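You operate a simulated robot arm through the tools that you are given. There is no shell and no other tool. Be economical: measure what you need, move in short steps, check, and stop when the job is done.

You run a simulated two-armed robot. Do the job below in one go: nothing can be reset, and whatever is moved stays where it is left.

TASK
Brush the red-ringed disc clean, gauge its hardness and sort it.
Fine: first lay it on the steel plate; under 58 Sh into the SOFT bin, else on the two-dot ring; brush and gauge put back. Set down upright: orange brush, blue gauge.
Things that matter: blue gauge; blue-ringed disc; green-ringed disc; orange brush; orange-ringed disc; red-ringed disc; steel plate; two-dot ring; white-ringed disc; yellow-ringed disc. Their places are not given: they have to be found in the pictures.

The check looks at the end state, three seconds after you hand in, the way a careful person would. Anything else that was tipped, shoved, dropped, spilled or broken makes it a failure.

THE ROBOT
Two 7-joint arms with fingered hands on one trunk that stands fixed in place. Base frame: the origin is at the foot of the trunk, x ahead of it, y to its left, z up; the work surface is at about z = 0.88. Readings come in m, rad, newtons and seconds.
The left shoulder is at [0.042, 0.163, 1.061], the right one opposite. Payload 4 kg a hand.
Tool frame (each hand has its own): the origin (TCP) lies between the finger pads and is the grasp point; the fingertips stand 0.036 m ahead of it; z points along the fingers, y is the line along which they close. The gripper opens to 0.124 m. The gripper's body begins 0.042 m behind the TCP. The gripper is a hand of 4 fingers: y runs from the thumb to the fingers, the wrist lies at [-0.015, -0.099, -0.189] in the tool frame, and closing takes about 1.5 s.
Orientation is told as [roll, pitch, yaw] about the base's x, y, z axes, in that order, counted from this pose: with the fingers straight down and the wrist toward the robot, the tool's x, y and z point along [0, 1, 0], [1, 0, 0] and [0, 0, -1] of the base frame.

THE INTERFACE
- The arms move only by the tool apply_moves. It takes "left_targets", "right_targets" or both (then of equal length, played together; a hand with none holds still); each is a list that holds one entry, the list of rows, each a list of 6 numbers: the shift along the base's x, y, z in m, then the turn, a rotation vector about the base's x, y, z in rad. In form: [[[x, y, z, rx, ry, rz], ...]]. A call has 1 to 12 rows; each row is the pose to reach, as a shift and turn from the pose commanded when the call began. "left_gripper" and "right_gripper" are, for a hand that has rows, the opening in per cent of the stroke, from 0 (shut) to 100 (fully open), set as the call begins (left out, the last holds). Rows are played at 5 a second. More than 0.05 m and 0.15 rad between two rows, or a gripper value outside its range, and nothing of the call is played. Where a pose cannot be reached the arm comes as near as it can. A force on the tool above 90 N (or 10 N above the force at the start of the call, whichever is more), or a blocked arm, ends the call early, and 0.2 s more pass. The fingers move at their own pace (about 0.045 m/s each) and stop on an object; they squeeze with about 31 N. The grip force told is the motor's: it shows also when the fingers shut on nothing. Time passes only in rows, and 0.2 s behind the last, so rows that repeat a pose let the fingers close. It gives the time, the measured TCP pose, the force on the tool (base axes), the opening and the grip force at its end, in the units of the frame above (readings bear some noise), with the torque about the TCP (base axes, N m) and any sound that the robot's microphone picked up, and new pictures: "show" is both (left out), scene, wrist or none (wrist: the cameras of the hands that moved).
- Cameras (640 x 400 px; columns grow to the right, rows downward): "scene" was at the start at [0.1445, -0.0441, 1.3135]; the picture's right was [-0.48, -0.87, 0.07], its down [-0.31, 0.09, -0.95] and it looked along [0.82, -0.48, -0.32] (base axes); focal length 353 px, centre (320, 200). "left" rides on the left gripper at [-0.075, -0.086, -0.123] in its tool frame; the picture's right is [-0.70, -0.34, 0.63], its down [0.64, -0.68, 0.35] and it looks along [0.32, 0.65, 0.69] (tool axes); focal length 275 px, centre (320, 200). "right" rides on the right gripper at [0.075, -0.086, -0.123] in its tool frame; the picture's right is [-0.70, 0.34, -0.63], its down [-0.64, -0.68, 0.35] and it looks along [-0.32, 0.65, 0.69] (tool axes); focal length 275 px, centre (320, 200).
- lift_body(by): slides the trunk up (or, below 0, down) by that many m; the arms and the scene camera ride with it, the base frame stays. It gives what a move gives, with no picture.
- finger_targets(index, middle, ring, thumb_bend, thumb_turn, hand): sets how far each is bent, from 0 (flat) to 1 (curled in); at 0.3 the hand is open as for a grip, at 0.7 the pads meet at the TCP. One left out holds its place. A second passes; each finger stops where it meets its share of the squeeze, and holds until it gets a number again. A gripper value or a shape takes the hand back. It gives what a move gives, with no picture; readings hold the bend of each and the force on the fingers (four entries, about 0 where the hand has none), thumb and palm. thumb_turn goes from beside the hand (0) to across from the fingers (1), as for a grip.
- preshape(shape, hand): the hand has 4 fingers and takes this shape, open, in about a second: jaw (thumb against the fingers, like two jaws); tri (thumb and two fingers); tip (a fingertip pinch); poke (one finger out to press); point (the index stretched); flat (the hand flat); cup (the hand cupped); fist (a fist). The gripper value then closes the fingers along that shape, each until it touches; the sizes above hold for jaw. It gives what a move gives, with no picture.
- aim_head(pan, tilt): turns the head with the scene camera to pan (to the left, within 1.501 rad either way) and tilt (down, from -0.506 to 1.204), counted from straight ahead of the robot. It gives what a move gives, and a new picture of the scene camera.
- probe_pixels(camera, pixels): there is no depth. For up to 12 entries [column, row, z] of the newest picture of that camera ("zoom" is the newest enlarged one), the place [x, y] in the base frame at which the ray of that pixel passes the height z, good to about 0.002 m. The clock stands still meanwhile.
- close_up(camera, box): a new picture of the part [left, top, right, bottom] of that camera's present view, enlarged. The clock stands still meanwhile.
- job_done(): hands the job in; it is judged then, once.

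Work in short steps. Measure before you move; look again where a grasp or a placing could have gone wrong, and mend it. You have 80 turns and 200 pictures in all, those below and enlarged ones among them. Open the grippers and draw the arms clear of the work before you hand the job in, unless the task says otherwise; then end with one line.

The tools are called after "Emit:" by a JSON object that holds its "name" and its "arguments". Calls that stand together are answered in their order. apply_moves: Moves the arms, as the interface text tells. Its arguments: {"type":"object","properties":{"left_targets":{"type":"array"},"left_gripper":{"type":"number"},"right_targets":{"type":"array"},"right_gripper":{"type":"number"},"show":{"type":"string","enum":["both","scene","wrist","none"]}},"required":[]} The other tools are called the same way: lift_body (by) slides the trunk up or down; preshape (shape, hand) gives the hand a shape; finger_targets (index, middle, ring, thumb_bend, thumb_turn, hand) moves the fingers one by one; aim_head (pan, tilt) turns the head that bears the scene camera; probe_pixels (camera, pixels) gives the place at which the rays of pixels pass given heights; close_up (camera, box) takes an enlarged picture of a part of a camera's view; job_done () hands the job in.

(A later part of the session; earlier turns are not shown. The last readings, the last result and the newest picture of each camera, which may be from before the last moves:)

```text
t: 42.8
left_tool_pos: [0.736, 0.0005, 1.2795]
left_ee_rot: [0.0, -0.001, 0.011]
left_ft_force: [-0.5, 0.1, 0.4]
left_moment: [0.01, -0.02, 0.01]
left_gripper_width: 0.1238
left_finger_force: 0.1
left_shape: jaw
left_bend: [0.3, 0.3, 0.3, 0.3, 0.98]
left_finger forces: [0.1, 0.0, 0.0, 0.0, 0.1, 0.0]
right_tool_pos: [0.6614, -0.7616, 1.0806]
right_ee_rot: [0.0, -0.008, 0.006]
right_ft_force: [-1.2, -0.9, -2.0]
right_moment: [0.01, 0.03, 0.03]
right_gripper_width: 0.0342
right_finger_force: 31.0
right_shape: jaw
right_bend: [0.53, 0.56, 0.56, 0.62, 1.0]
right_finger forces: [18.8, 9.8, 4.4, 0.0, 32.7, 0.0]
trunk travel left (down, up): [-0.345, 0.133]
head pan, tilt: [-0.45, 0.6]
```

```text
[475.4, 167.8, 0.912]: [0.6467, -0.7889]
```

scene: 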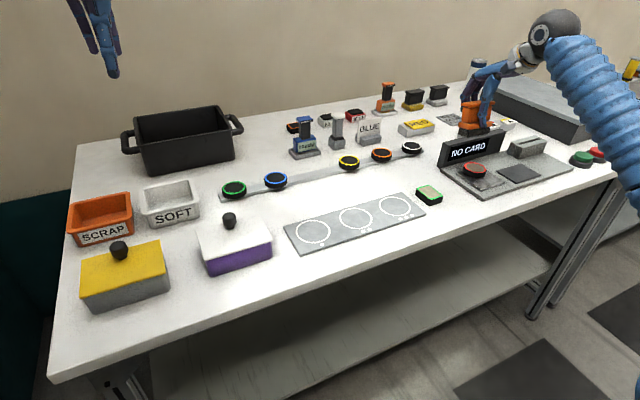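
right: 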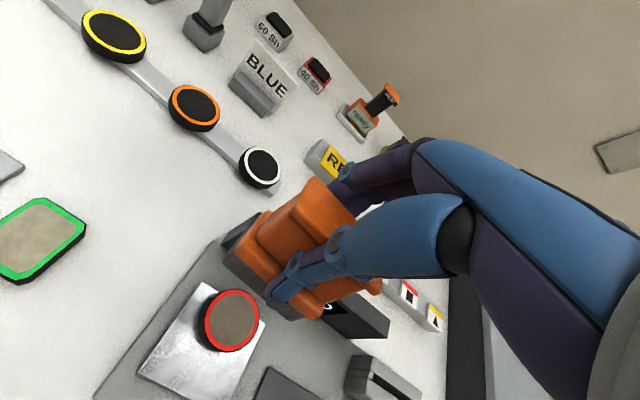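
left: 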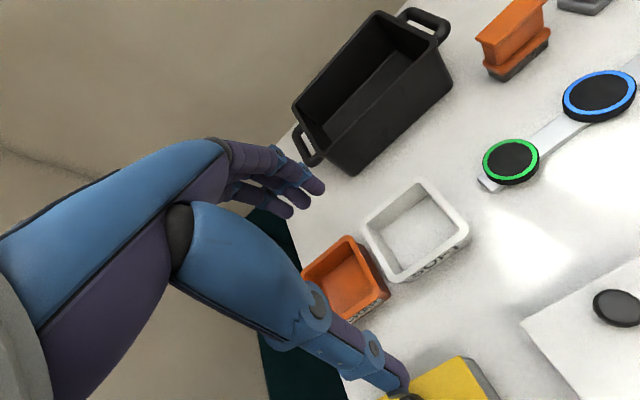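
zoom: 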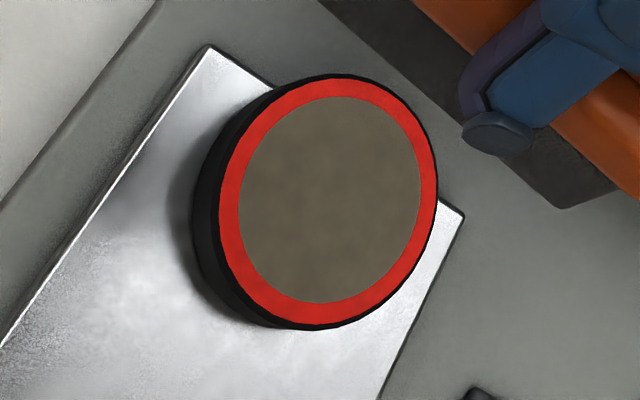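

Dust is fading evenly (tan → dark olive), so more brushing is needed. The disc sits at (0.646,-0.789); I now make strokes only toward the robot, lifting on the way back, which also draws it to the centre.

Emit:
{"name": "apply_moves", "arguments": {"right_targets": [[[0, -0.026, -0.04, 0, 0, 0], [0, -0.026, -0.08, 0, 0, 0], [0, -0.026, -0.0985, 0, 0, 0], [-0.012, -0.026, -0.0985, 0, 0, 0], [-0.024, -0.026, -0.0985, 0, 0, 0], [-0.036, -0.026, -0.0985, 0, 0, 0], [-0.024, -0.026, -0.088, 0, 0, 0], [0, -0.026, -0.088, 0, 0, 0], [0, -0.026, -0.0985, 0, 0, 0], [-0.012, -0.026, -0.0985, 0, 0, 0], [-0.024, -0.026, -0.0985, 0, 0, 0], [-0.036, -0.026, -0.0985, 0, 0, 0]]], "show": "none"}}

Emit:
{"name": "apply_moves", "arguments": {"right_targets": [[[0.01, 0, 0.01, 0, 0, 0], [0.03, 0, 0.05, 0, 0, 0], [0.05, 0.025, 0.08, 0, 0, 0], [0.05, 0.03, 0.1, 0, 0, 0]]]}}

Emit:
{"name": "close_up", "arguments": {"camera": "right", "box": [130, 250, 290, 380]}}

```text
t: 45.4
left_tool_pos: [0.7357, 0.0017, 1.2797]
left_ee_rot: [-0.001, 0.0, 0.01]
left_ft_force: [-0.5, 0.4, -0.3]
left_moment: [0.0, -0.02, -0.01]
left_gripper_width: 0.1236
left_finger_force: 0.1
left_shape: jaw
left_bend: [0.3, 0.3, 0.3, 0.3, 0.98]
left_finger forces: [0.0, 0.0, 0.1, 0.0, 0.0, 0.1]
right_tool_pos: [0.6238, -0.7848, 0.984]
right_ee_rot: [-0.001, -0.008, 0.006]
right_ft_force: [6.5, 1.1, 8.0]
right_moment: [-0.05, -0.69, 0.08]
right_gripper_width: 0.0345
right_finger_force: 31.3
right_shape: jaw
right_bend: [0.52, 0.56, 0.55, 0.62, 1.0]
right_finger forces: [23.9, 12.6, 4.9, 0.0, 32.2, 0.0]
trunk travel left (down, up): [-0.345, 0.133]
head pan, tilt: [-0.45, 0.6]
```

```text
t: 46.4
left_tool_pos: [0.7368, 0.0001, 1.2794]
left_ee_rot: [-0.001, 0.0, 0.011]
left_ft_force: [-0.6, 0.0, 1.0]
left_moment: [-0.04, 0.01, -0.03]
left_gripper_width: 0.1236
left_finger_force: 0.0
left_shape: jaw
left_bend: [0.3, 0.3, 0.3, 0.3, 0.98]
left_finger forces: [0.1, 0.0, 0.0, 0.1, 0.0, 0.0]
right_tool_pos: [0.674, -0.7543, 1.0816]
right_ee_rot: [0.0, -0.004, 0.006]
right_ft_force: [-0.3, 0.5, -1.5]
right_moment: [-0.02, 0.01, -0.01]
right_gripper_width: 0.0343
right_finger_force: 30.8
right_shape: jaw
right_bend: [0.52, 0.56, 0.55, 0.62, 1.0]
right_finger forces: [19.1, 9.9, 4.0, 0.0, 33.0, 0.0]
trunk travel left (down, up): [-0.345, 0.133]
head pan, tilt: [-0.45, 0.6]
```

scene: 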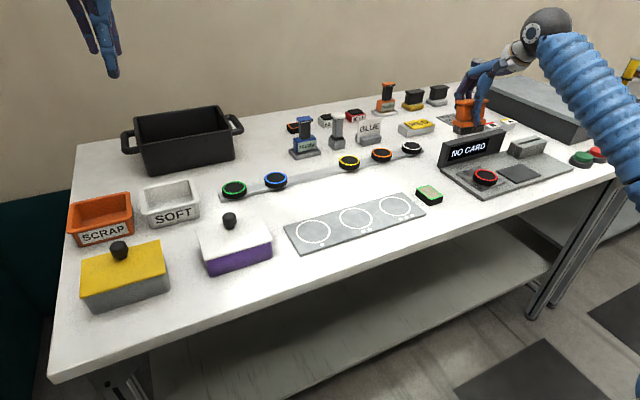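
right: 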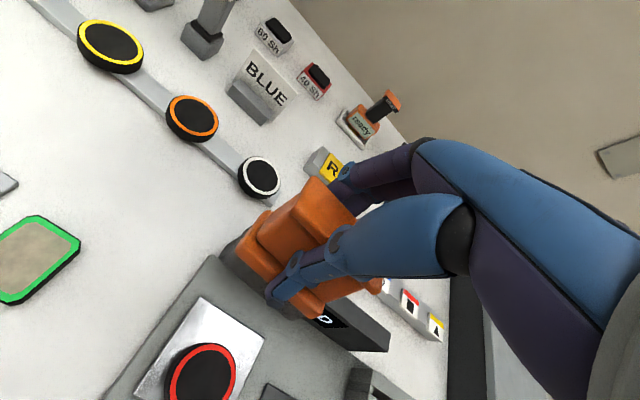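

```text
3.08 times, centred on (210, 315) of right
```

zoom: 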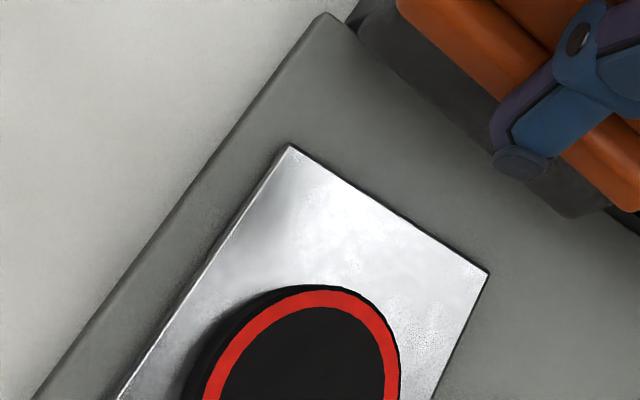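

The face is now nearly black. I compare it with the clean discs in an enlarged view.

Emit:
{"name": "close_up", "arguments": {"camera": "right", "box": [140, 320, 260, 400]}}

Emit:
{"name": "close_up", "arguments": {"camera": "scene", "box": [445, 140, 525, 200]}}

```text
5.00 times, centred on (200, 360) of right
```

zoom: 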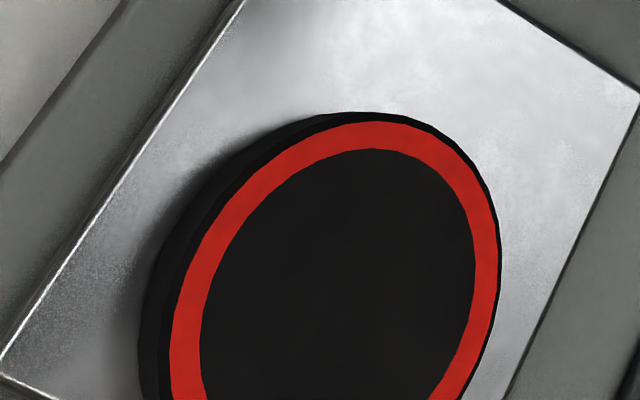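

```text
6.67 times, centred on (485, 170) of scene
```

zoom: 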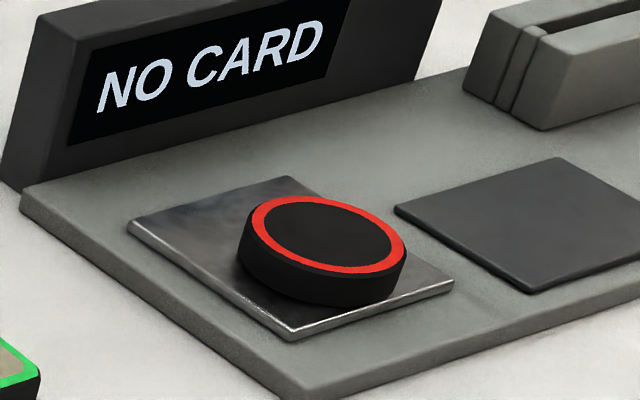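

It looks clean. I locate the disc for a couple of finishing strokes that also bring it back to the middle.

Emit:
{"name": "probe_pixels", "arguments": {"camera": "scene", "pixels": [[485.4, 175.1, 0.912]]}}

```text
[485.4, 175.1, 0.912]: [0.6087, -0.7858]
```

Emit:
{"name": "apply_moves", "arguments": {"right_targets": [[[-0.03, -0.015, -0.03, 0, 0, 0], [-0.06, -0.03, -0.055, 0, 0, 0], [-0.074, -0.033, -0.085, 0, 0, 0], [-0.074, -0.033, -0.099, 0, 0, 0], [-0.062, -0.033, -0.099, 0, 0, 0], [-0.05, -0.033, -0.099, 0, 0, 0], [-0.038, -0.033, -0.099, 0, 0, 0], [-0.05, -0.033, -0.088, 0, 0, 0], [-0.074, -0.033, -0.088, 0, 0, 0], [-0.074, -0.033, -0.099, 0, 0, 0], [-0.062, -0.033, -0.099, 0, 0, 0], [-0.05, -0.033, -0.099, 0, 0, 0]]], "show": "none"}}

Emit:
{"name": "apply_moves", "arguments": {"right_targets": [[[0, 0, 0.01, 0, 0, 0], [0.02, 0.01, 0.05, 0, 0, 0], [0.04, 0.04, 0.08, 0, 0, 0], [0.06, 0.07, 0.11, 0, 0, 0], [0.08, 0.1, 0.14, 0, 0, 0]]]}}

Emit:
{"name": "close_up", "arguments": {"camera": "scene", "box": [445, 140, 525, 200]}}

```text
t: 49.0
left_tool_pos: [0.7371, 0.0013, 1.2781]
left_ee_rot: [0.0, 0.001, 0.012]
left_ft_force: [0.6, 0.6, -0.1]
left_moment: [0.03, 0.07, 0.0]
left_gripper_width: 0.1237
left_finger_force: 0.0
left_shape: jaw
left_bend: [0.3, 0.3, 0.3, 0.3, 0.98]
left_finger forces: [0.0, 0.1, 0.0, 0.1, 0.1, 0.1]
right_tool_pos: [0.6228, -0.7872, 0.9834]
right_ee_rot: [0.001, -0.004, 0.004]
right_ft_force: [0.3, -0.2, -1.7]
right_moment: [-0.05, -0.01, 0.02]
right_gripper_width: 0.0339
right_finger_force: 31.2
right_shape: jaw
right_bend: [0.52, 0.56, 0.55, 0.62, 1.0]
right_finger forces: [19.3, 10.1, 4.2, 0.0, 33.6, 0.0]
trunk travel left (down, up): [-0.345, 0.133]
head pan, tilt: [-0.45, 0.6]
```

```text
t: 50.2
left_tool_pos: [0.7374, 0.0021, 1.2791]
left_ee_rot: [-0.002, 0.003, 0.01]
left_ft_force: [-0.2, 0.7, -0.6]
left_moment: [-0.02, 0.03, -0.01]
left_gripper_width: 0.1237
left_finger_force: 0.0
left_shape: jaw
left_bend: [0.3, 0.3, 0.3, 0.3, 0.98]
left_finger forces: [0.0, 0.0, 0.0, 0.0, 0.1, 0.1]
right_tool_pos: [0.7073, -0.685, 1.123]
right_ee_rot: [0.0, -0.004, 0.005]
right_ft_force: [0.3, 0.4, -1.2]
right_moment: [0.02, 0.01, -0.02]
right_gripper_width: 0.0338
right_finger_force: 31.5
right_shape: jaw
right_bend: [0.52, 0.56, 0.55, 0.62, 1.0]
right_finger forces: [19.0, 10.0, 4.2, 0.0, 33.1, 0.0]
trunk travel left (down, up): [-0.345, 0.133]
head pan, tilt: [-0.45, 0.6]
```

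scene: 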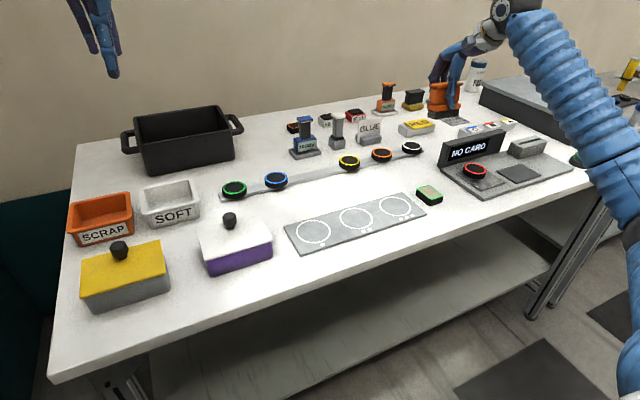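
right: 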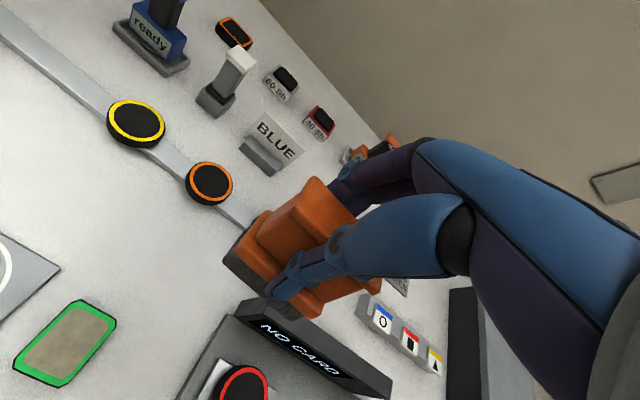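

```text
6.67 times, centred on (485, 170) of scene
```

zoom: 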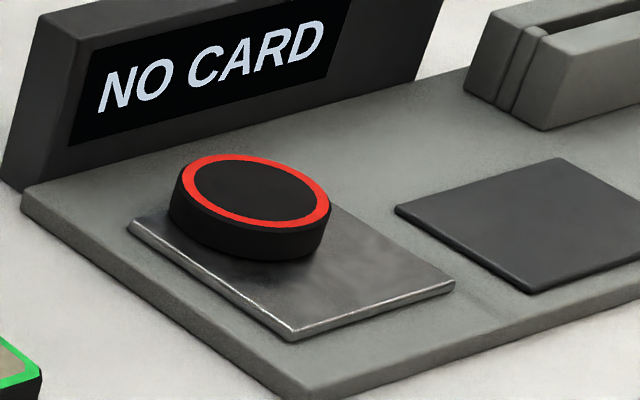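

The disc is clean, lying at about (0.645,-0.788). Now I take the brush back above its original place.

Emit:
{"name": "apply_moves", "arguments": {"right_targets": [[[0.025, 0.0396, 0.005, 0, 0, 0], [0.05, 0.0792, 0.005, 0, 0, 0], [0.075, 0.1189, 0.005, 0, 0, 0], [0.1, 0.1585, 0.005, 0, 0, 0], [0.125, 0.1981, 0.005, 0, 0, 0], [0.15, 0.2377, 0.005, 0, 0, 0], [0.175, 0.2773, 0.005, 0, 0, 0], [0.2, 0.317, 0.005, 0, 0, 0], [0.225, 0.3566, 0.005, 0, 0, 0], [0.25, 0.3962, 0.005, 0, 0, 0], [0.25, 0.3962, -0.035, 0, 0, 0], [0.25, 0.3962, -0.075, 0, 0, 0]]], "show": "none"}}

Emit:
{"name": "apply_moves", "arguments": {"right_targets": [[[0, 0, -0.04, 0, 0, 0], [0, 0, -0.08, 0, 0, 0], [0, 0, -0.08, 0, 0, 0]]]}}

Emit:
{"name": "close_up", "arguments": {"camera": "scene", "box": [210, 70, 350, 180]}}

```text
t: 52.8
left_tool_pos: [0.7373, 0.0016, 1.2786]
left_ee_rot: [0.001, 0.001, 0.011]
left_ft_force: [0.0, 0.7, 0.2]
left_moment: [-0.02, 0.03, 0.0]
left_gripper_width: 0.1238
left_finger_force: 0.1
left_shape: jaw
left_bend: [0.3, 0.3, 0.3, 0.3, 0.98]
left_finger forces: [0.0, 0.0, 0.0, 0.0, 0.0, 0.0]
right_tool_pos: [0.9536, -0.291, 1.0523]
right_ee_rot: [0.001, -0.008, 0.007]
right_ft_force: [0.2, 0.5, -2.2]
right_moment: [-0.01, 0.03, -0.02]
right_gripper_width: 0.0339
right_finger_force: 31.0
right_shape: jaw
right_bend: [0.53, 0.56, 0.55, 0.62, 1.0]
right_finger forces: [18.6, 9.6, 4.0, 0.1, 32.3, 0.1]
trunk travel left (down, up): [-0.345, 0.133]
head pan, tilt: [-0.45, 0.6]
```

```text
t: 53.6
left_tool_pos: [0.7365, 0.0015, 1.2792]
left_ee_rot: [0.002, 0.001, 0.012]
left_ft_force: [-0.2, 0.5, -0.1]
left_moment: [-0.04, 0.02, 0.0]
left_gripper_width: 0.1236
left_finger_force: 0.0
left_shape: jaw
left_bend: [0.3, 0.3, 0.3, 0.3, 0.98]
left_finger forces: [0.0, 0.0, 0.0, 0.0, 0.0, 0.1]
right_tool_pos: [0.9547, -0.2917, 0.9695]
right_ee_rot: [0.0, -0.007, 0.004]
right_ft_force: [0.2, 0.3, -1.5]
right_moment: [0.0, -0.07, 0.01]
right_gripper_width: 0.0339
right_finger_force: 31.0
right_shape: jaw
right_bend: [0.53, 0.56, 0.55, 0.62, 1.0]
right_finger forces: [18.6, 9.7, 4.0, 0.0, 32.2, 0.1]
trunk travel left (down, up): [-0.345, 0.133]
head pan, tilt: [-0.45, 0.6]
```

scene: 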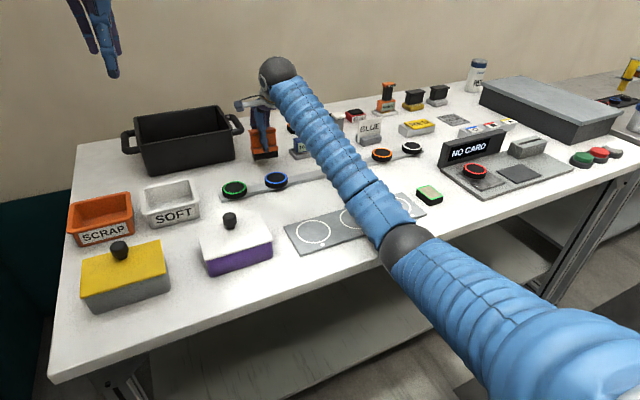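
right: 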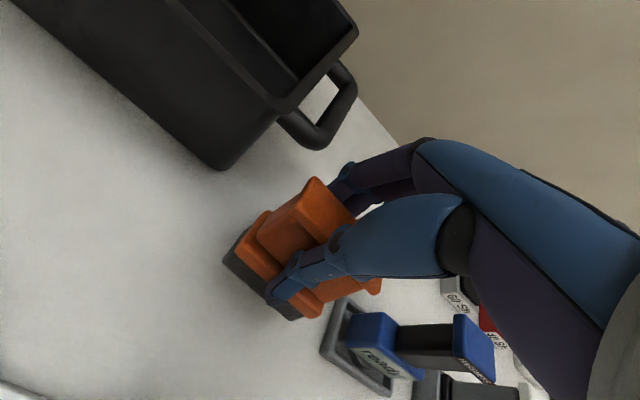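

```text
3.64 times, centred on (280, 125) of scene
```

zoom: 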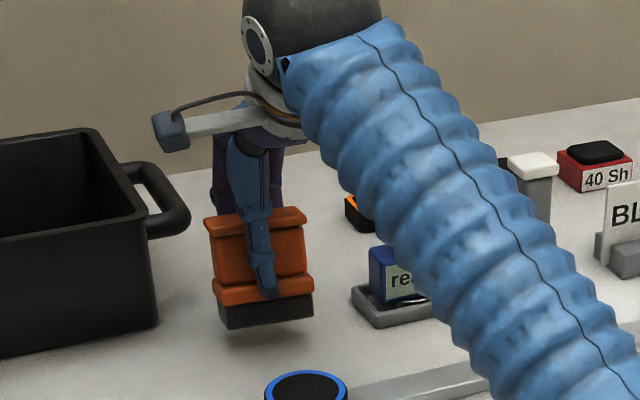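

Over its place. I correct 3 mm and lower until contact.

Emit:
{"name": "apply_moves", "arguments": {"right_targets": [[[0.002, 0.003, -0.008, 0, 0, 0], [0.002, 0.003, -0.016, 0, 0, 0], [0.002, 0.003, -0.016, 0, 0, 0]]], "show": "none"}}

Emit:
{"name": "apply_moves", "arguments": {"right_targets": [[[0, 0, -0.002, 0, 0, 0], [0, 0, -0.002, 0, 0, 0]]], "show": "none"}}

```text
t: 54.4
left_tool_pos: [0.736, 0.0011, 1.2792]
left_ee_rot: [-0.001, 0.001, 0.011]
left_ft_force: [0.4, -0.7, 1.0]
left_moment: [-0.01, 0.0, 0.02]
left_gripper_width: 0.1236
left_finger_force: 0.1
left_shape: jaw
left_bend: [0.3, 0.3, 0.3, 0.3, 0.98]
left_finger forces: [0.0, 0.0, 0.0, 0.1, 0.1, 0.0]
right_tool_pos: [0.9572, -0.2875, 0.9514]
right_ee_rot: [0.0, -0.008, 0.004]
right_ft_force: [0.6, 0.2, -1.9]
right_moment: [-0.01, 0.01, 0.0]
right_gripper_width: 0.034
right_finger_force: 30.8
right_shape: jaw
right_bend: [0.53, 0.56, 0.55, 0.62, 1.0]
right_finger forces: [18.5, 9.7, 4.0, 0.0, 32.1, 0.0]
trunk travel left (down, up): [-0.345, 0.133]
head pan, tilt: [-0.45, 0.6]
```

```text
t: 55.0
left_tool_pos: [0.7362, 0.0006, 1.2791]
left_ee_rot: [0.0, 0.0, 0.012]
left_ft_force: [0.5, -0.3, -0.1]
left_moment: [0.0, 0.02, 0.02]
left_gripper_width: 0.1238
left_finger_force: 0.1
left_shape: jaw
left_bend: [0.3, 0.3, 0.3, 0.3, 0.98]
left_finger forces: [0.0, 0.1, 0.0, 0.0, 0.1, 0.0]
right_tool_pos: [0.9559, -0.2882, 0.9516]
right_ee_rot: [-0.001, -0.008, 0.006]
right_ft_force: [-1.4, -0.8, 4.5]
right_moment: [-0.04, -0.06, -0.01]
right_gripper_width: 0.0342
right_finger_force: 30.5
right_shape: jaw
right_bend: [0.53, 0.56, 0.55, 0.62, 1.0]
right_finger forces: [18.3, 9.7, 4.0, 0.1, 34.2, 0.0]
trunk travel left (down, up): [-0.345, 0.133]
head pan, tilt: [-0.45, 0.6]
```

The brush stands (contact 6 N at the pick-up height). I open to 85 % and rise straight up.

Emit:
{"name": "apply_moves", "arguments": {"right_targets": [[[0, 0, 0, 0, 0, 0], [0, 0, 0, 0, 0, 0], [0, 0, 0, 0, 0, 0], [0, 0, 0, 0, 0, 0], [0, 0, 0, 0, 0, 0], [0, 0, 0, 0, 0, 0], [0, 0, 0.02, 0, 0, 0], [0, 0, 0.05, 0, 0, 0], [0, 0, 0.09, 0, 0, 0], [0, 0, 0.13, 0, 0, 0], [0, 0, 0.16, 0, 0, 0]]], "right_gripper": 85}}

Emit:
{"name": "close_up", "arguments": {"camera": "scene", "box": [230, 90, 370, 190]}}

Emit:
{"name": "close_up", "arguments": {"camera": "right", "box": [140, 190, 340, 400]}}

```text
t: 57.4
left_tool_pos: [0.7358, 0.0009, 1.2792]
left_ee_rot: [-0.001, 0.0, 0.011]
left_ft_force: [-0.9, 0.0, 0.3]
left_moment: [-0.02, 0.02, 0.01]
left_gripper_width: 0.1238
left_finger_force: 0.1
left_shape: jaw
left_bend: [0.3, 0.3, 0.3, 0.3, 0.98]
left_finger forces: [0.1, 0.0, 0.1, 0.0, 0.0, 0.1]
right_tool_pos: [0.9567, -0.2887, 1.1076]
right_ee_rot: [0.001, -0.004, 0.007]
right_ft_force: [-0.6, 0.3, -0.7]
right_moment: [0.0, 0.02, 0.0]
right_gripper_width: 0.1054
right_finger_force: 0.0
right_shape: jaw
right_bend: [0.31, 0.34, 0.33, 0.06, 0.98]
right_finger forces: [0.0, 0.0, 0.1, 0.0, 0.0, 0.0]
trunk travel left (down, up): [-0.345, 0.133]
head pan, tilt: [-0.45, 0.6]
```

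scene: 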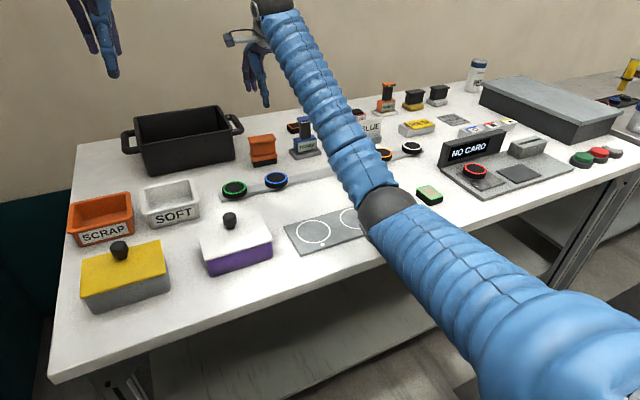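
right: 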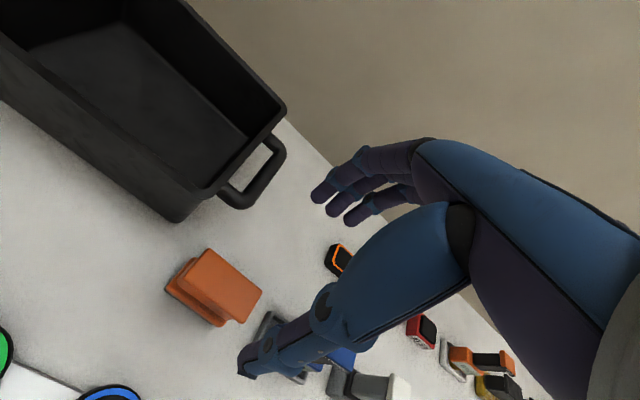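

```text
4.00 times, centred on (300, 140) of scene
```

zoom: 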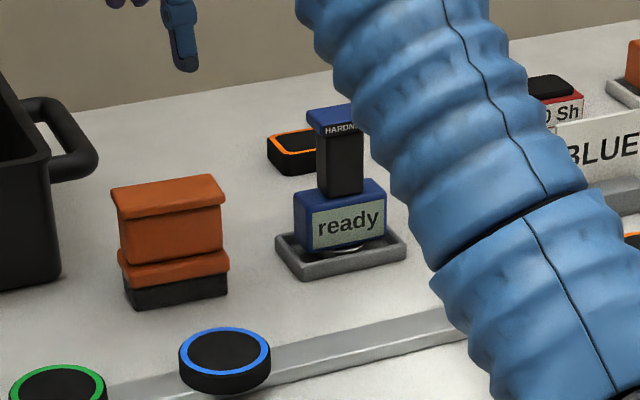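

```text
1.90 times, centred on (240, 295) of right
```

zoom: 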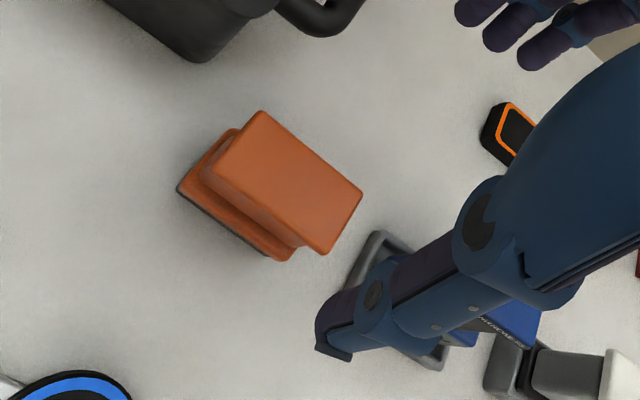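

Brush is back upright in place. Next I shift the hand toward the gauge to view it from above.

Emit:
{"name": "apply_moves", "arguments": {"right_targets": [[[-0.02, -0.04, 0.015, 0, 0, 0], [-0.035, -0.08, 0.025, 0, 0, 0], [-0.045, -0.12, 0.025, 0, 0, 0], [-0.045, -0.127, 0.025, 0, 0, 0], [-0.045, -0.127, 0.025, 0, 0, 0]]], "right_gripper": 85}}

Emit:
{"name": "close_up", "arguments": {"camera": "right", "box": [180, 200, 340, 330]}}

Emit:
{"name": "close_up", "arguments": {"camera": "scene", "box": [270, 100, 350, 160]}}

```text
t: 58.6
left_tool_pos: [0.7373, 0.0006, 1.2808]
left_ee_rot: [0.001, 0.002, 0.01]
left_ft_force: [-0.7, 0.6, -0.5]
left_moment: [-0.02, -0.01, -0.03]
left_gripper_width: 0.1237
left_finger_force: 0.1
left_shape: jaw
left_bend: [0.3, 0.3, 0.3, 0.3, 0.98]
left_finger forces: [0.0, 0.0, 0.0, 0.0, 0.0, 0.0]
right_tool_pos: [0.9121, -0.4133, 1.1348]
right_ee_rot: [0.0, -0.005, 0.005]
right_ft_force: [0.0, -0.3, 0.3]
right_moment: [0.04, -0.02, -0.02]
right_gripper_width: 0.1053
right_finger_force: 0.2
right_shape: jaw
right_bend: [0.31, 0.34, 0.33, 0.06, 0.98]
right_finger forces: [0.0, 0.1, 0.1, 0.0, 0.0, 0.0]
trunk travel left (down, up): [-0.345, 0.133]
head pan, tilt: [-0.45, 0.6]
```

scene: 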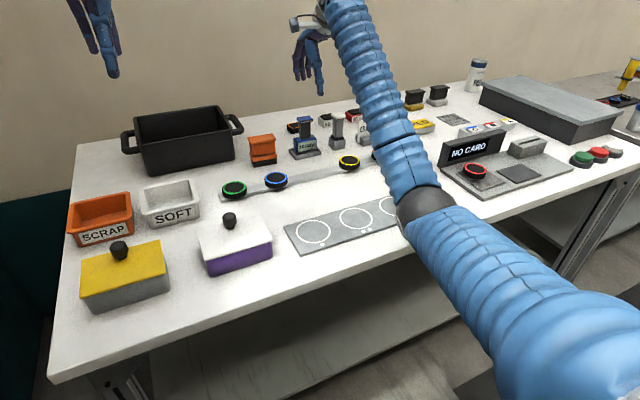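
right: 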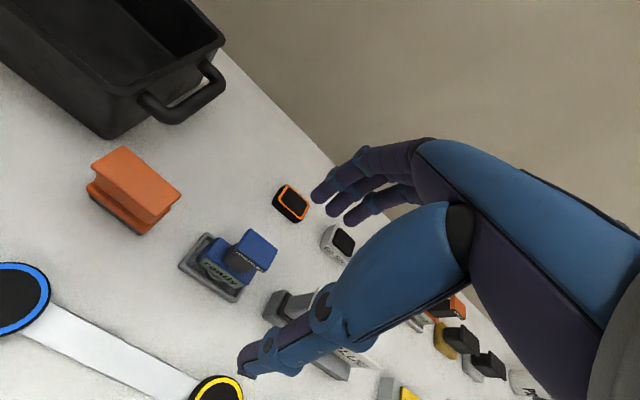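

```text
3.08 times, centred on (260, 265) of right
```

zoom: 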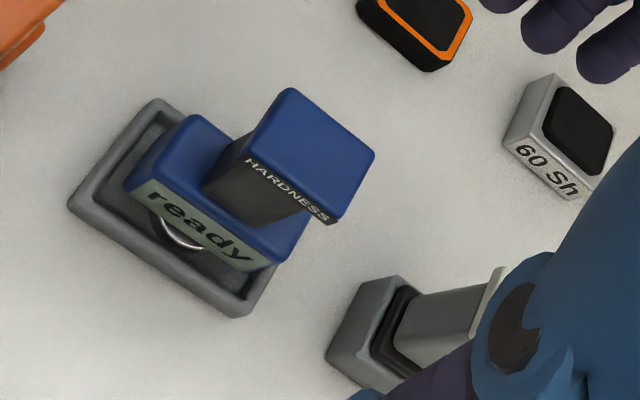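

```text
6.67 times, centred on (310, 130) of scene
```

zoom: 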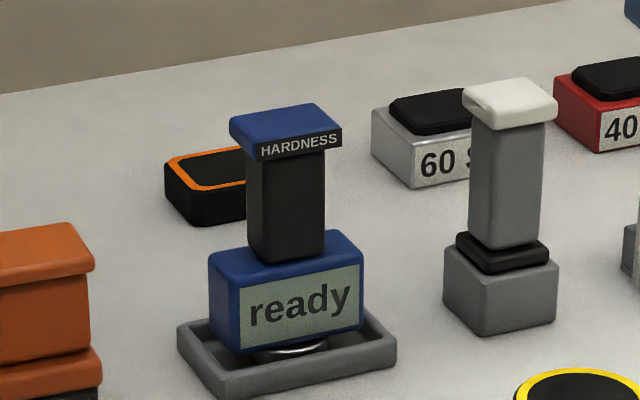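

I triangulate the cap centre and the blue base's top corners.

Emit:
{"name": "probe_pixels", "arguments": {"camera": "right", "pixels": [[257.1, 249.4, 0.99], [257.1, 249.4, 1.0], [250.2, 228.6, 0.995], [277.5, 249.4, 0.995], [263.3, 270, 0.995], [236.6, 249.4, 0.995], [202.1, 234, 0.885], [177.8, 266, 0.885], [231.6, 303, 0.885], [252, 278, 0.885]]}}

Emit:
{"name": "probe_pixels", "arguments": {"camera": "scene", "pixels": [[305, 118.6, 0.99], [305, 118.6, 1.0], [301.3, 120, 0.995], [310.3, 115.6, 0.995], [306, 137.5, 0.93], [318.7, 133.5, 0.93]]}}

```text
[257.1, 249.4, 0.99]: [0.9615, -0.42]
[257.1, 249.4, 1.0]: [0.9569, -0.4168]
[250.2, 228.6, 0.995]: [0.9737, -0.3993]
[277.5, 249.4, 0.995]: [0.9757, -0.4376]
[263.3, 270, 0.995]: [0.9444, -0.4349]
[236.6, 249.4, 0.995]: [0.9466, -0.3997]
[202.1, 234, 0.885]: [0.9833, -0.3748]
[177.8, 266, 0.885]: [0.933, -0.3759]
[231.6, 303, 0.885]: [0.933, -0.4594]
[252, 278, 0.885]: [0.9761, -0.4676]
```

```text
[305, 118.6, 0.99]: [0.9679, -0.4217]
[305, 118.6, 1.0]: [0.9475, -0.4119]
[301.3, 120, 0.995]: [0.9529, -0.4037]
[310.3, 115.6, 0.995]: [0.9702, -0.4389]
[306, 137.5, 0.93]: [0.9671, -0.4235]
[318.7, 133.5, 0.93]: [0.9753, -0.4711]
```

Gauge centre is (0.9595,-0.418), cap top 0.995. I move over it and come down to z≈1.03.

Emit:
{"name": "apply_moves", "arguments": {"right_targets": [[[0.03, -0.003, -0.01, 0, 0, 0], [0.0475, -0.0045, -0.04, 0, 0, 0], [0.0475, -0.0045, -0.075, 0, 0, 0], [0.0475, -0.0045, -0.1, 0, 0, 0], [0.0475, -0.0045, -0.1, 0, 0, 0]]]}}

Emit:
{"name": "close_up", "arguments": {"camera": "scene", "box": [260, 70, 380, 170]}}

Emit:
{"name": "close_up", "arguments": {"camera": "right", "box": [200, 120, 480, 400]}}

```text
t: 59.8
left_tool_pos: [0.7355, 0.0016, 1.2803]
left_ee_rot: [0.0, 0.001, 0.01]
left_ft_force: [-0.6, -0.3, 0.8]
left_moment: [0.03, -0.04, 0.01]
left_gripper_width: 0.1235
left_finger_force: 0.2
left_shape: jaw
left_bend: [0.3, 0.3, 0.3, 0.3, 0.98]
left_finger forces: [0.0, 0.0, 0.0, 0.1, 0.1, 0.0]
right_tool_pos: [0.9584, -0.42, 1.0359]
right_ee_rot: [-0.001, -0.008, 0.004]
right_ft_force: [0.2, -0.3, -0.4]
right_moment: [-0.01, -0.01, -0.01]
right_gripper_width: 0.1053
right_finger_force: 0.1
right_shape: jaw
right_bend: [0.31, 0.34, 0.33, 0.06, 0.98]
right_finger forces: [0.0, 0.1, 0.1, 0.1, 0.0, 0.0]
trunk travel left (down, up): [-0.345, 0.133]
head pan, tilt: [-0.45, 0.6]
```

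scene: 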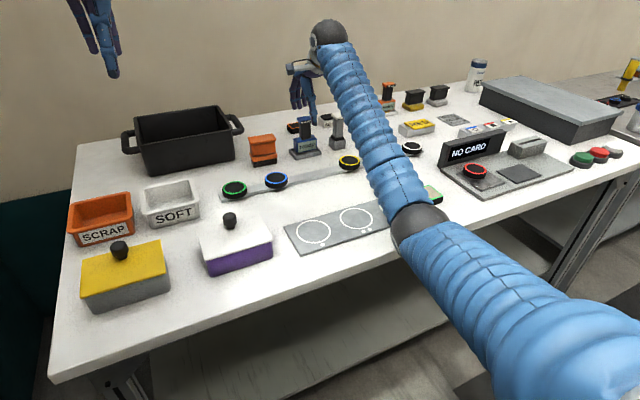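
right: 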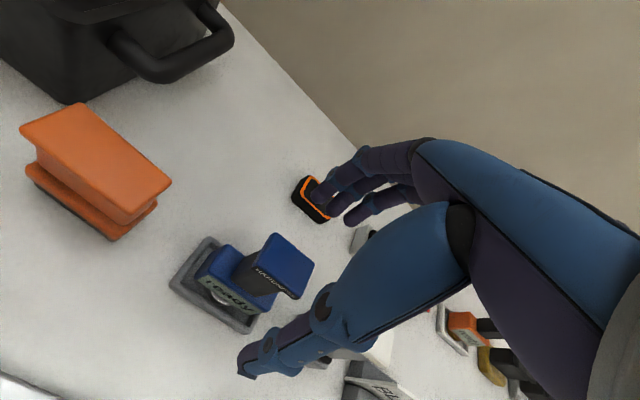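

```text
4.00 times, centred on (320, 120) of scene
```

zoom: 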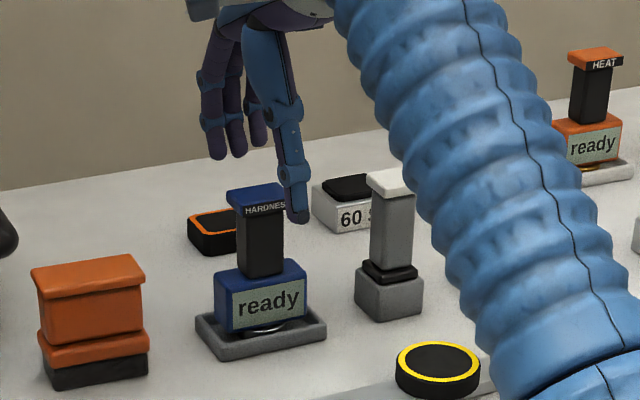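

```text
1.43 times, centred on (340, 260) of right
```

zoom: 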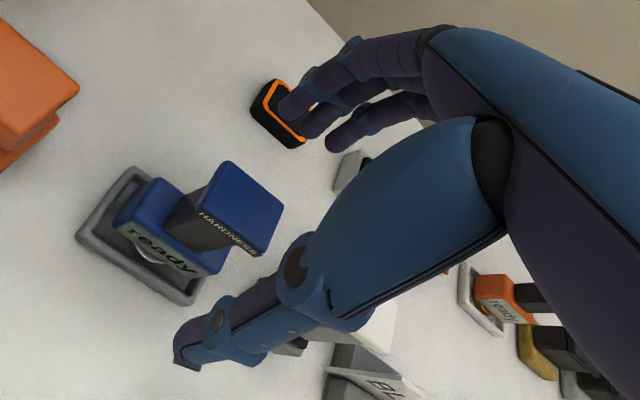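

Reach is fine. I descend to z≈0.975 (tips just above the blue base) and look before closing.

Emit:
{"name": "apply_moves", "arguments": {"right_targets": [[[0.001, 0.0015, -0.02, 0, 0, 0], [0.001, 0.0015, -0.045, 0, 0, 0], [0.001, 0.0015, -0.06, 0, 0, 0], [0.001, 0.0015, -0.06, 0, 0, 0]]]}}

Emit:
{"name": "close_up", "arguments": {"camera": "scene", "box": [260, 70, 380, 170]}}

Emit:
{"name": "close_up", "arguments": {"camera": "right", "box": [200, 120, 480, 400]}}

```text
t: 60.8
left_tool_pos: [0.7359, 0.0022, 1.2804]
left_ee_rot: [0.001, 0.0, 0.009]
left_ft_force: [-0.5, 0.0, -0.4]
left_moment: [0.02, 0.02, 0.0]
left_gripper_width: 0.1237
left_finger_force: 0.0
left_shape: jaw
left_bend: [0.3, 0.3, 0.3, 0.3, 0.98]
left_finger forces: [0.1, 0.0, 0.0, 0.0, 0.0, 0.1]
right_tool_pos: [0.9601, -0.4171, 0.9756]
right_ee_rot: [-0.001, -0.008, 0.005]
right_ft_force: [0.0, -0.5, -0.1]
right_moment: [0.0, 0.04, -0.02]
right_gripper_width: 0.1055
right_finger_force: 0.1
right_shape: jaw
right_bend: [0.31, 0.34, 0.33, 0.06, 0.98]
right_finger forces: [0.1, 0.0, 0.1, 0.0, 0.0, 0.1]
trunk travel left (down, up): [-0.345, 0.133]
head pan, tilt: [-0.45, 0.6]
```

scene: 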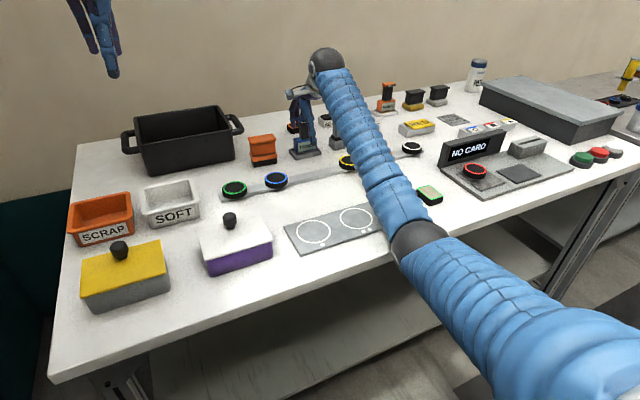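
right: 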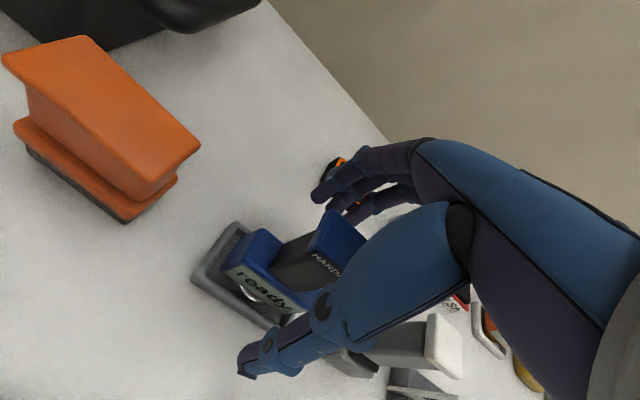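

```text
4.00 times, centred on (320, 120) of scene
```

zoom: 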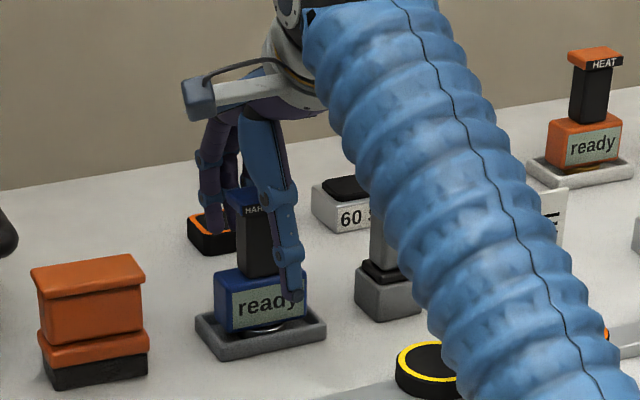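

```text
1.43 times, centred on (340, 260) of right
```

zoom: 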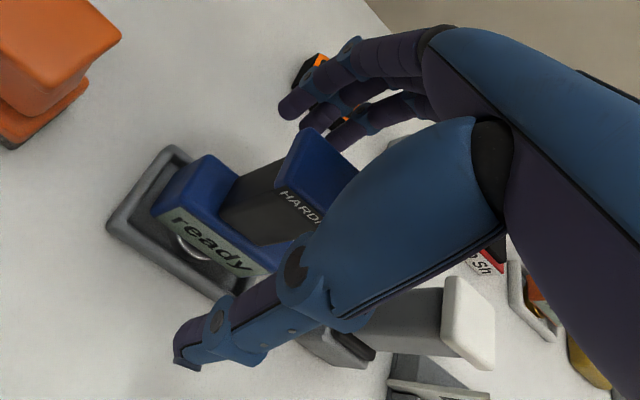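

The thumb tip is just about level with the blue base's top; I raise 4 mm and close on the post.

Emit:
{"name": "apply_moves", "arguments": {"right_targets": [[[0, 0, 0.004, 0, 0, 0], [0, 0, 0.004, 0, 0, 0]]], "show": "none"}}

Emit:
{"name": "apply_moves", "arguments": {"right_targets": [[[0, 0, 0, 0, 0, 0], [0, 0, 0, 0, 0, 0], [0, 0, 0, 0, 0, 0], [0, 0, 0, 0, 0, 0], [0, 0, 0, 0, 0, 0], [0, 0, 0, 0, 0, 0], [0, 0, 0, 0, 0, 0], [0, 0, 0, 0, 0, 0], [0, 0, 0, 0, 0, 0]]], "right_gripper": 0}}

Emit:
{"name": "close_up", "arguments": {"camera": "scene", "box": [260, 70, 380, 170]}}

Emit:
{"name": "close_up", "arguments": {"camera": "right", "box": [200, 120, 480, 400]}}

```text
t: 61.4
left_tool_pos: [0.7364, 0.0009, 1.2798]
left_ee_rot: [0.0, 0.0, 0.011]
left_ft_force: [0.8, 0.5, 0.0]
left_moment: [-0.02, 0.02, 0.01]
left_gripper_width: 0.1235
left_finger_force: 0.0
left_shape: jaw
left_bend: [0.3, 0.3, 0.3, 0.3, 0.98]
left_finger forces: [0.0, 0.0, 0.0, 0.0, 0.0, 0.1]
right_tool_pos: [0.96, -0.4175, 0.9794]
right_ee_rot: [-0.001, -0.007, 0.006]
right_ft_force: [-0.3, -0.1, 0.5]
right_moment: [0.04, 0.0, 0.02]
right_gripper_width: 0.1052
right_finger_force: 0.1
right_shape: jaw
right_bend: [0.31, 0.34, 0.33, 0.06, 0.98]
right_finger forces: [0.0, 0.0, 0.1, 0.0, 0.0, 0.0]
trunk travel left (down, up): [-0.345, 0.133]
head pan, tilt: [-0.45, 0.6]
```

```text
t: 63.4
left_tool_pos: [0.7372, 0.0022, 1.2786]
left_ee_rot: [0.0, 0.002, 0.01]
left_ft_force: [-0.8, -1.1, -0.4]
left_moment: [0.0, -0.01, -0.01]
left_gripper_width: 0.1234
left_finger_force: 0.1
left_shape: jaw
left_bend: [0.3, 0.3, 0.3, 0.3, 0.98]
left_finger forces: [0.1, 0.0, 0.0, 0.0, 0.0, 0.1]
right_tool_pos: [0.961, -0.4177, 0.9791]
right_ee_rot: [0.0, -0.006, 0.005]
right_ft_force: [8.8, 0.7, 3.4]
right_moment: [-0.02, -0.81, 0.03]
right_gripper_width: 0.0237
right_finger_force: 31.2
right_shape: jaw
right_bend: [0.54, 0.57, 0.66, 0.65, 1.0]
right_finger forces: [22.4, 15.1, 0.0, 0.0, 29.6, 0.0]
trunk travel left (down, up): [-0.345, 0.133]
head pan, tilt: [-0.45, 0.6]
```

scene: 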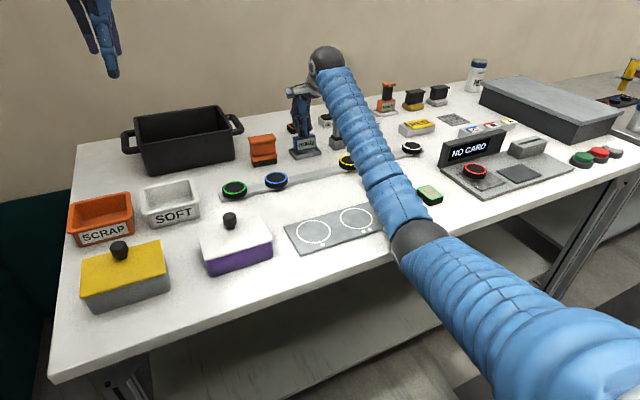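
right: 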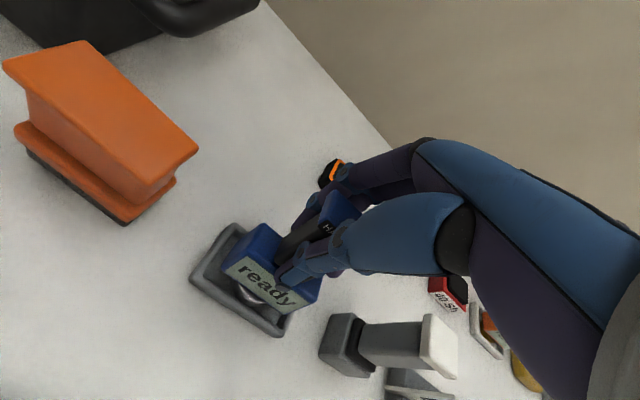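

```text
4.00 times, centred on (320, 120) of scene
```

zoom: 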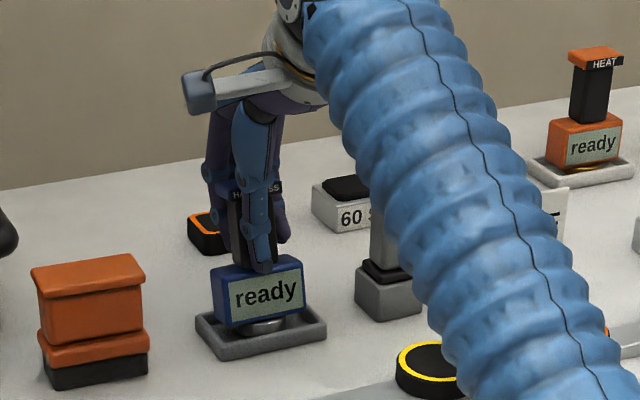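

```text
1.43 times, centred on (340, 260) of right
```

zoom: 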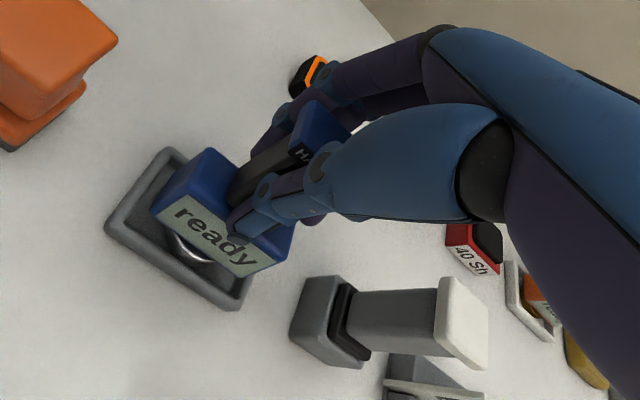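

Gripped (0.0237, two fingers and thumb); the gauge may have tilted slightly. I lift 0.05 and inspect.

Emit:
{"name": "apply_moves", "arguments": {"right_targets": [[[0, 0, 0.015, 0, 0, 0], [0, 0, 0.035, 0, 0, 0], [0, 0, 0.06, 0, 0, 0], [0, 0, 0.06, 0, 0, 0]]]}}

Emit:
{"name": "close_up", "arguments": {"camera": "scene", "box": [260, 50, 380, 160]}}

Emit:
{"name": "close_up", "arguments": {"camera": "right", "box": [200, 160, 440, 360]}}

```text
t: 64.4
left_tool_pos: [0.7367, 0.0018, 1.2784]
left_ee_rot: [0.0, 0.002, 0.01]
left_ft_force: [0.2, 0.0, -1.3]
left_moment: [-0.01, 0.0, 0.01]
left_gripper_width: 0.1236
left_finger_force: 0.0
left_shape: jaw
left_bend: [0.3, 0.3, 0.3, 0.3, 0.98]
left_finger forces: [0.0, 0.0, 0.0, 0.0, 0.0, 0.0]
right_tool_pos: [0.9623, -0.4179, 1.0376]
right_ee_rot: [-0.001, -0.004, 0.004]
right_ft_force: [0.0, -0.2, -0.7]
right_moment: [-0.02, 0.02, 0.02]
right_gripper_width: 0.0214
right_finger_force: 31.2
right_shape: jaw
right_bend: [0.56, 0.58, 0.66, 0.65, 1.0]
right_finger forces: [20.5, 12.5, 0.0, 0.0, 34.1, 0.0]
trunk travel left (down, up): [-0.345, 0.133]
head pan, tilt: [-0.45, 0.6]
```

scene: 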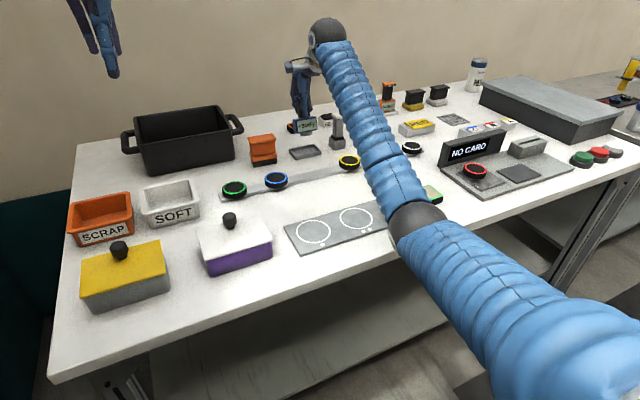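
right: 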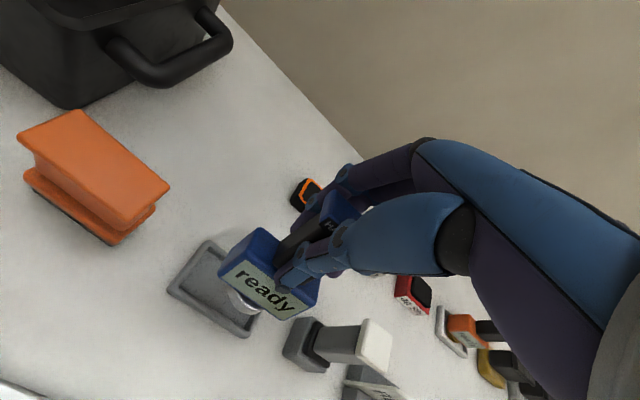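

```text
3.64 times, centred on (320, 105) of scene
```

zoom: 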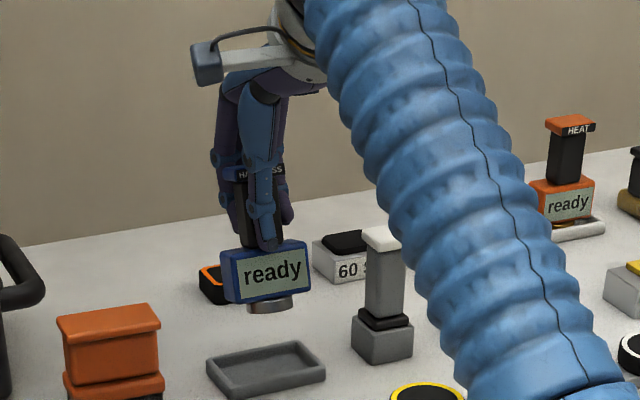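

```text
2.00 times, centred on (320, 260) of right
```

zoom: 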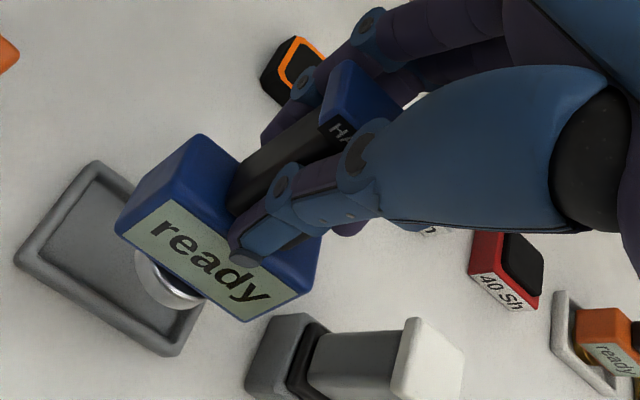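

The gauge is held but leans (top away). I carry it above the plate, where the head camera sees the lean from the side, and will level it there by turning the hand.

Emit:
{"name": "apply_moves", "arguments": {"right_targets": [[[0, 0, 0.045, 0, 0, 0], [-0.0288, -0.0336, 0.075, 0, 0, 0], [-0.0576, -0.0673, 0.08, 0, 0, 0], [-0.0865, -0.1009, 0.08, 0, 0, 0], [-0.1153, -0.1345, 0.08, 0, 0, 0], [-0.1441, -0.1682, 0.08, 0, 0, 0], [-0.1729, -0.2018, 0.08, 0, 0, 0], [-0.2017, -0.2355, 0.08, 0, 0, 0], [-0.2305, -0.2691, 0.08, 0, 0, 0], [-0.2594, -0.3027, 0.08, 0, 0, 0], [-0.2882, -0.3364, 0.08, 0, 0, 0], [-0.317, -0.37, 0.08, 0, 0, 0]]]}}

Emit:
{"name": "close_up", "arguments": {"camera": "scene", "box": [430, 80, 550, 190]}}

Emit:
{"name": "close_up", "arguments": {"camera": "right", "box": [180, 160, 420, 400]}}

```text
refused: row 2 steps farther than a row can; nothing moved
```

```text
3.64 times, centred on (490, 135) of scene
```

zoom: 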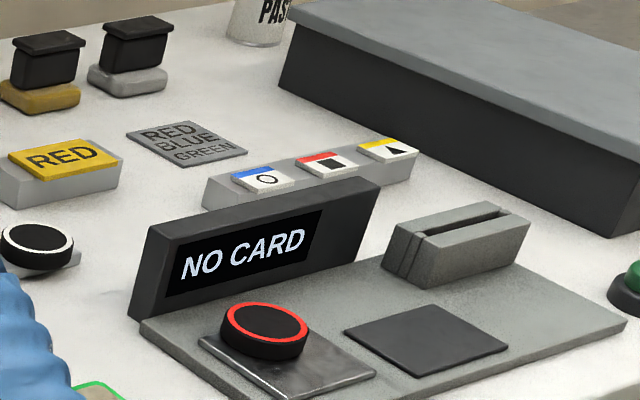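

```text
1.67 times, centred on (300, 280) of right
```

zoom: 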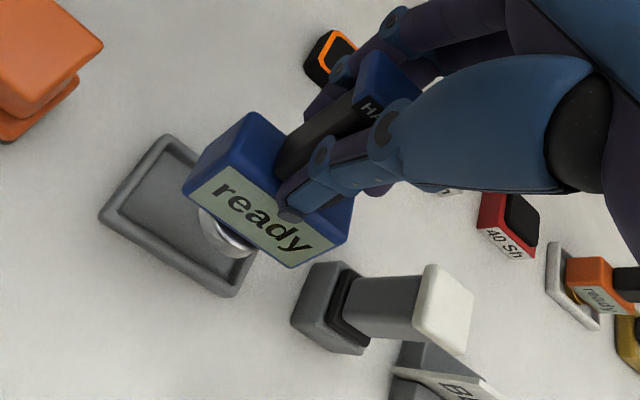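

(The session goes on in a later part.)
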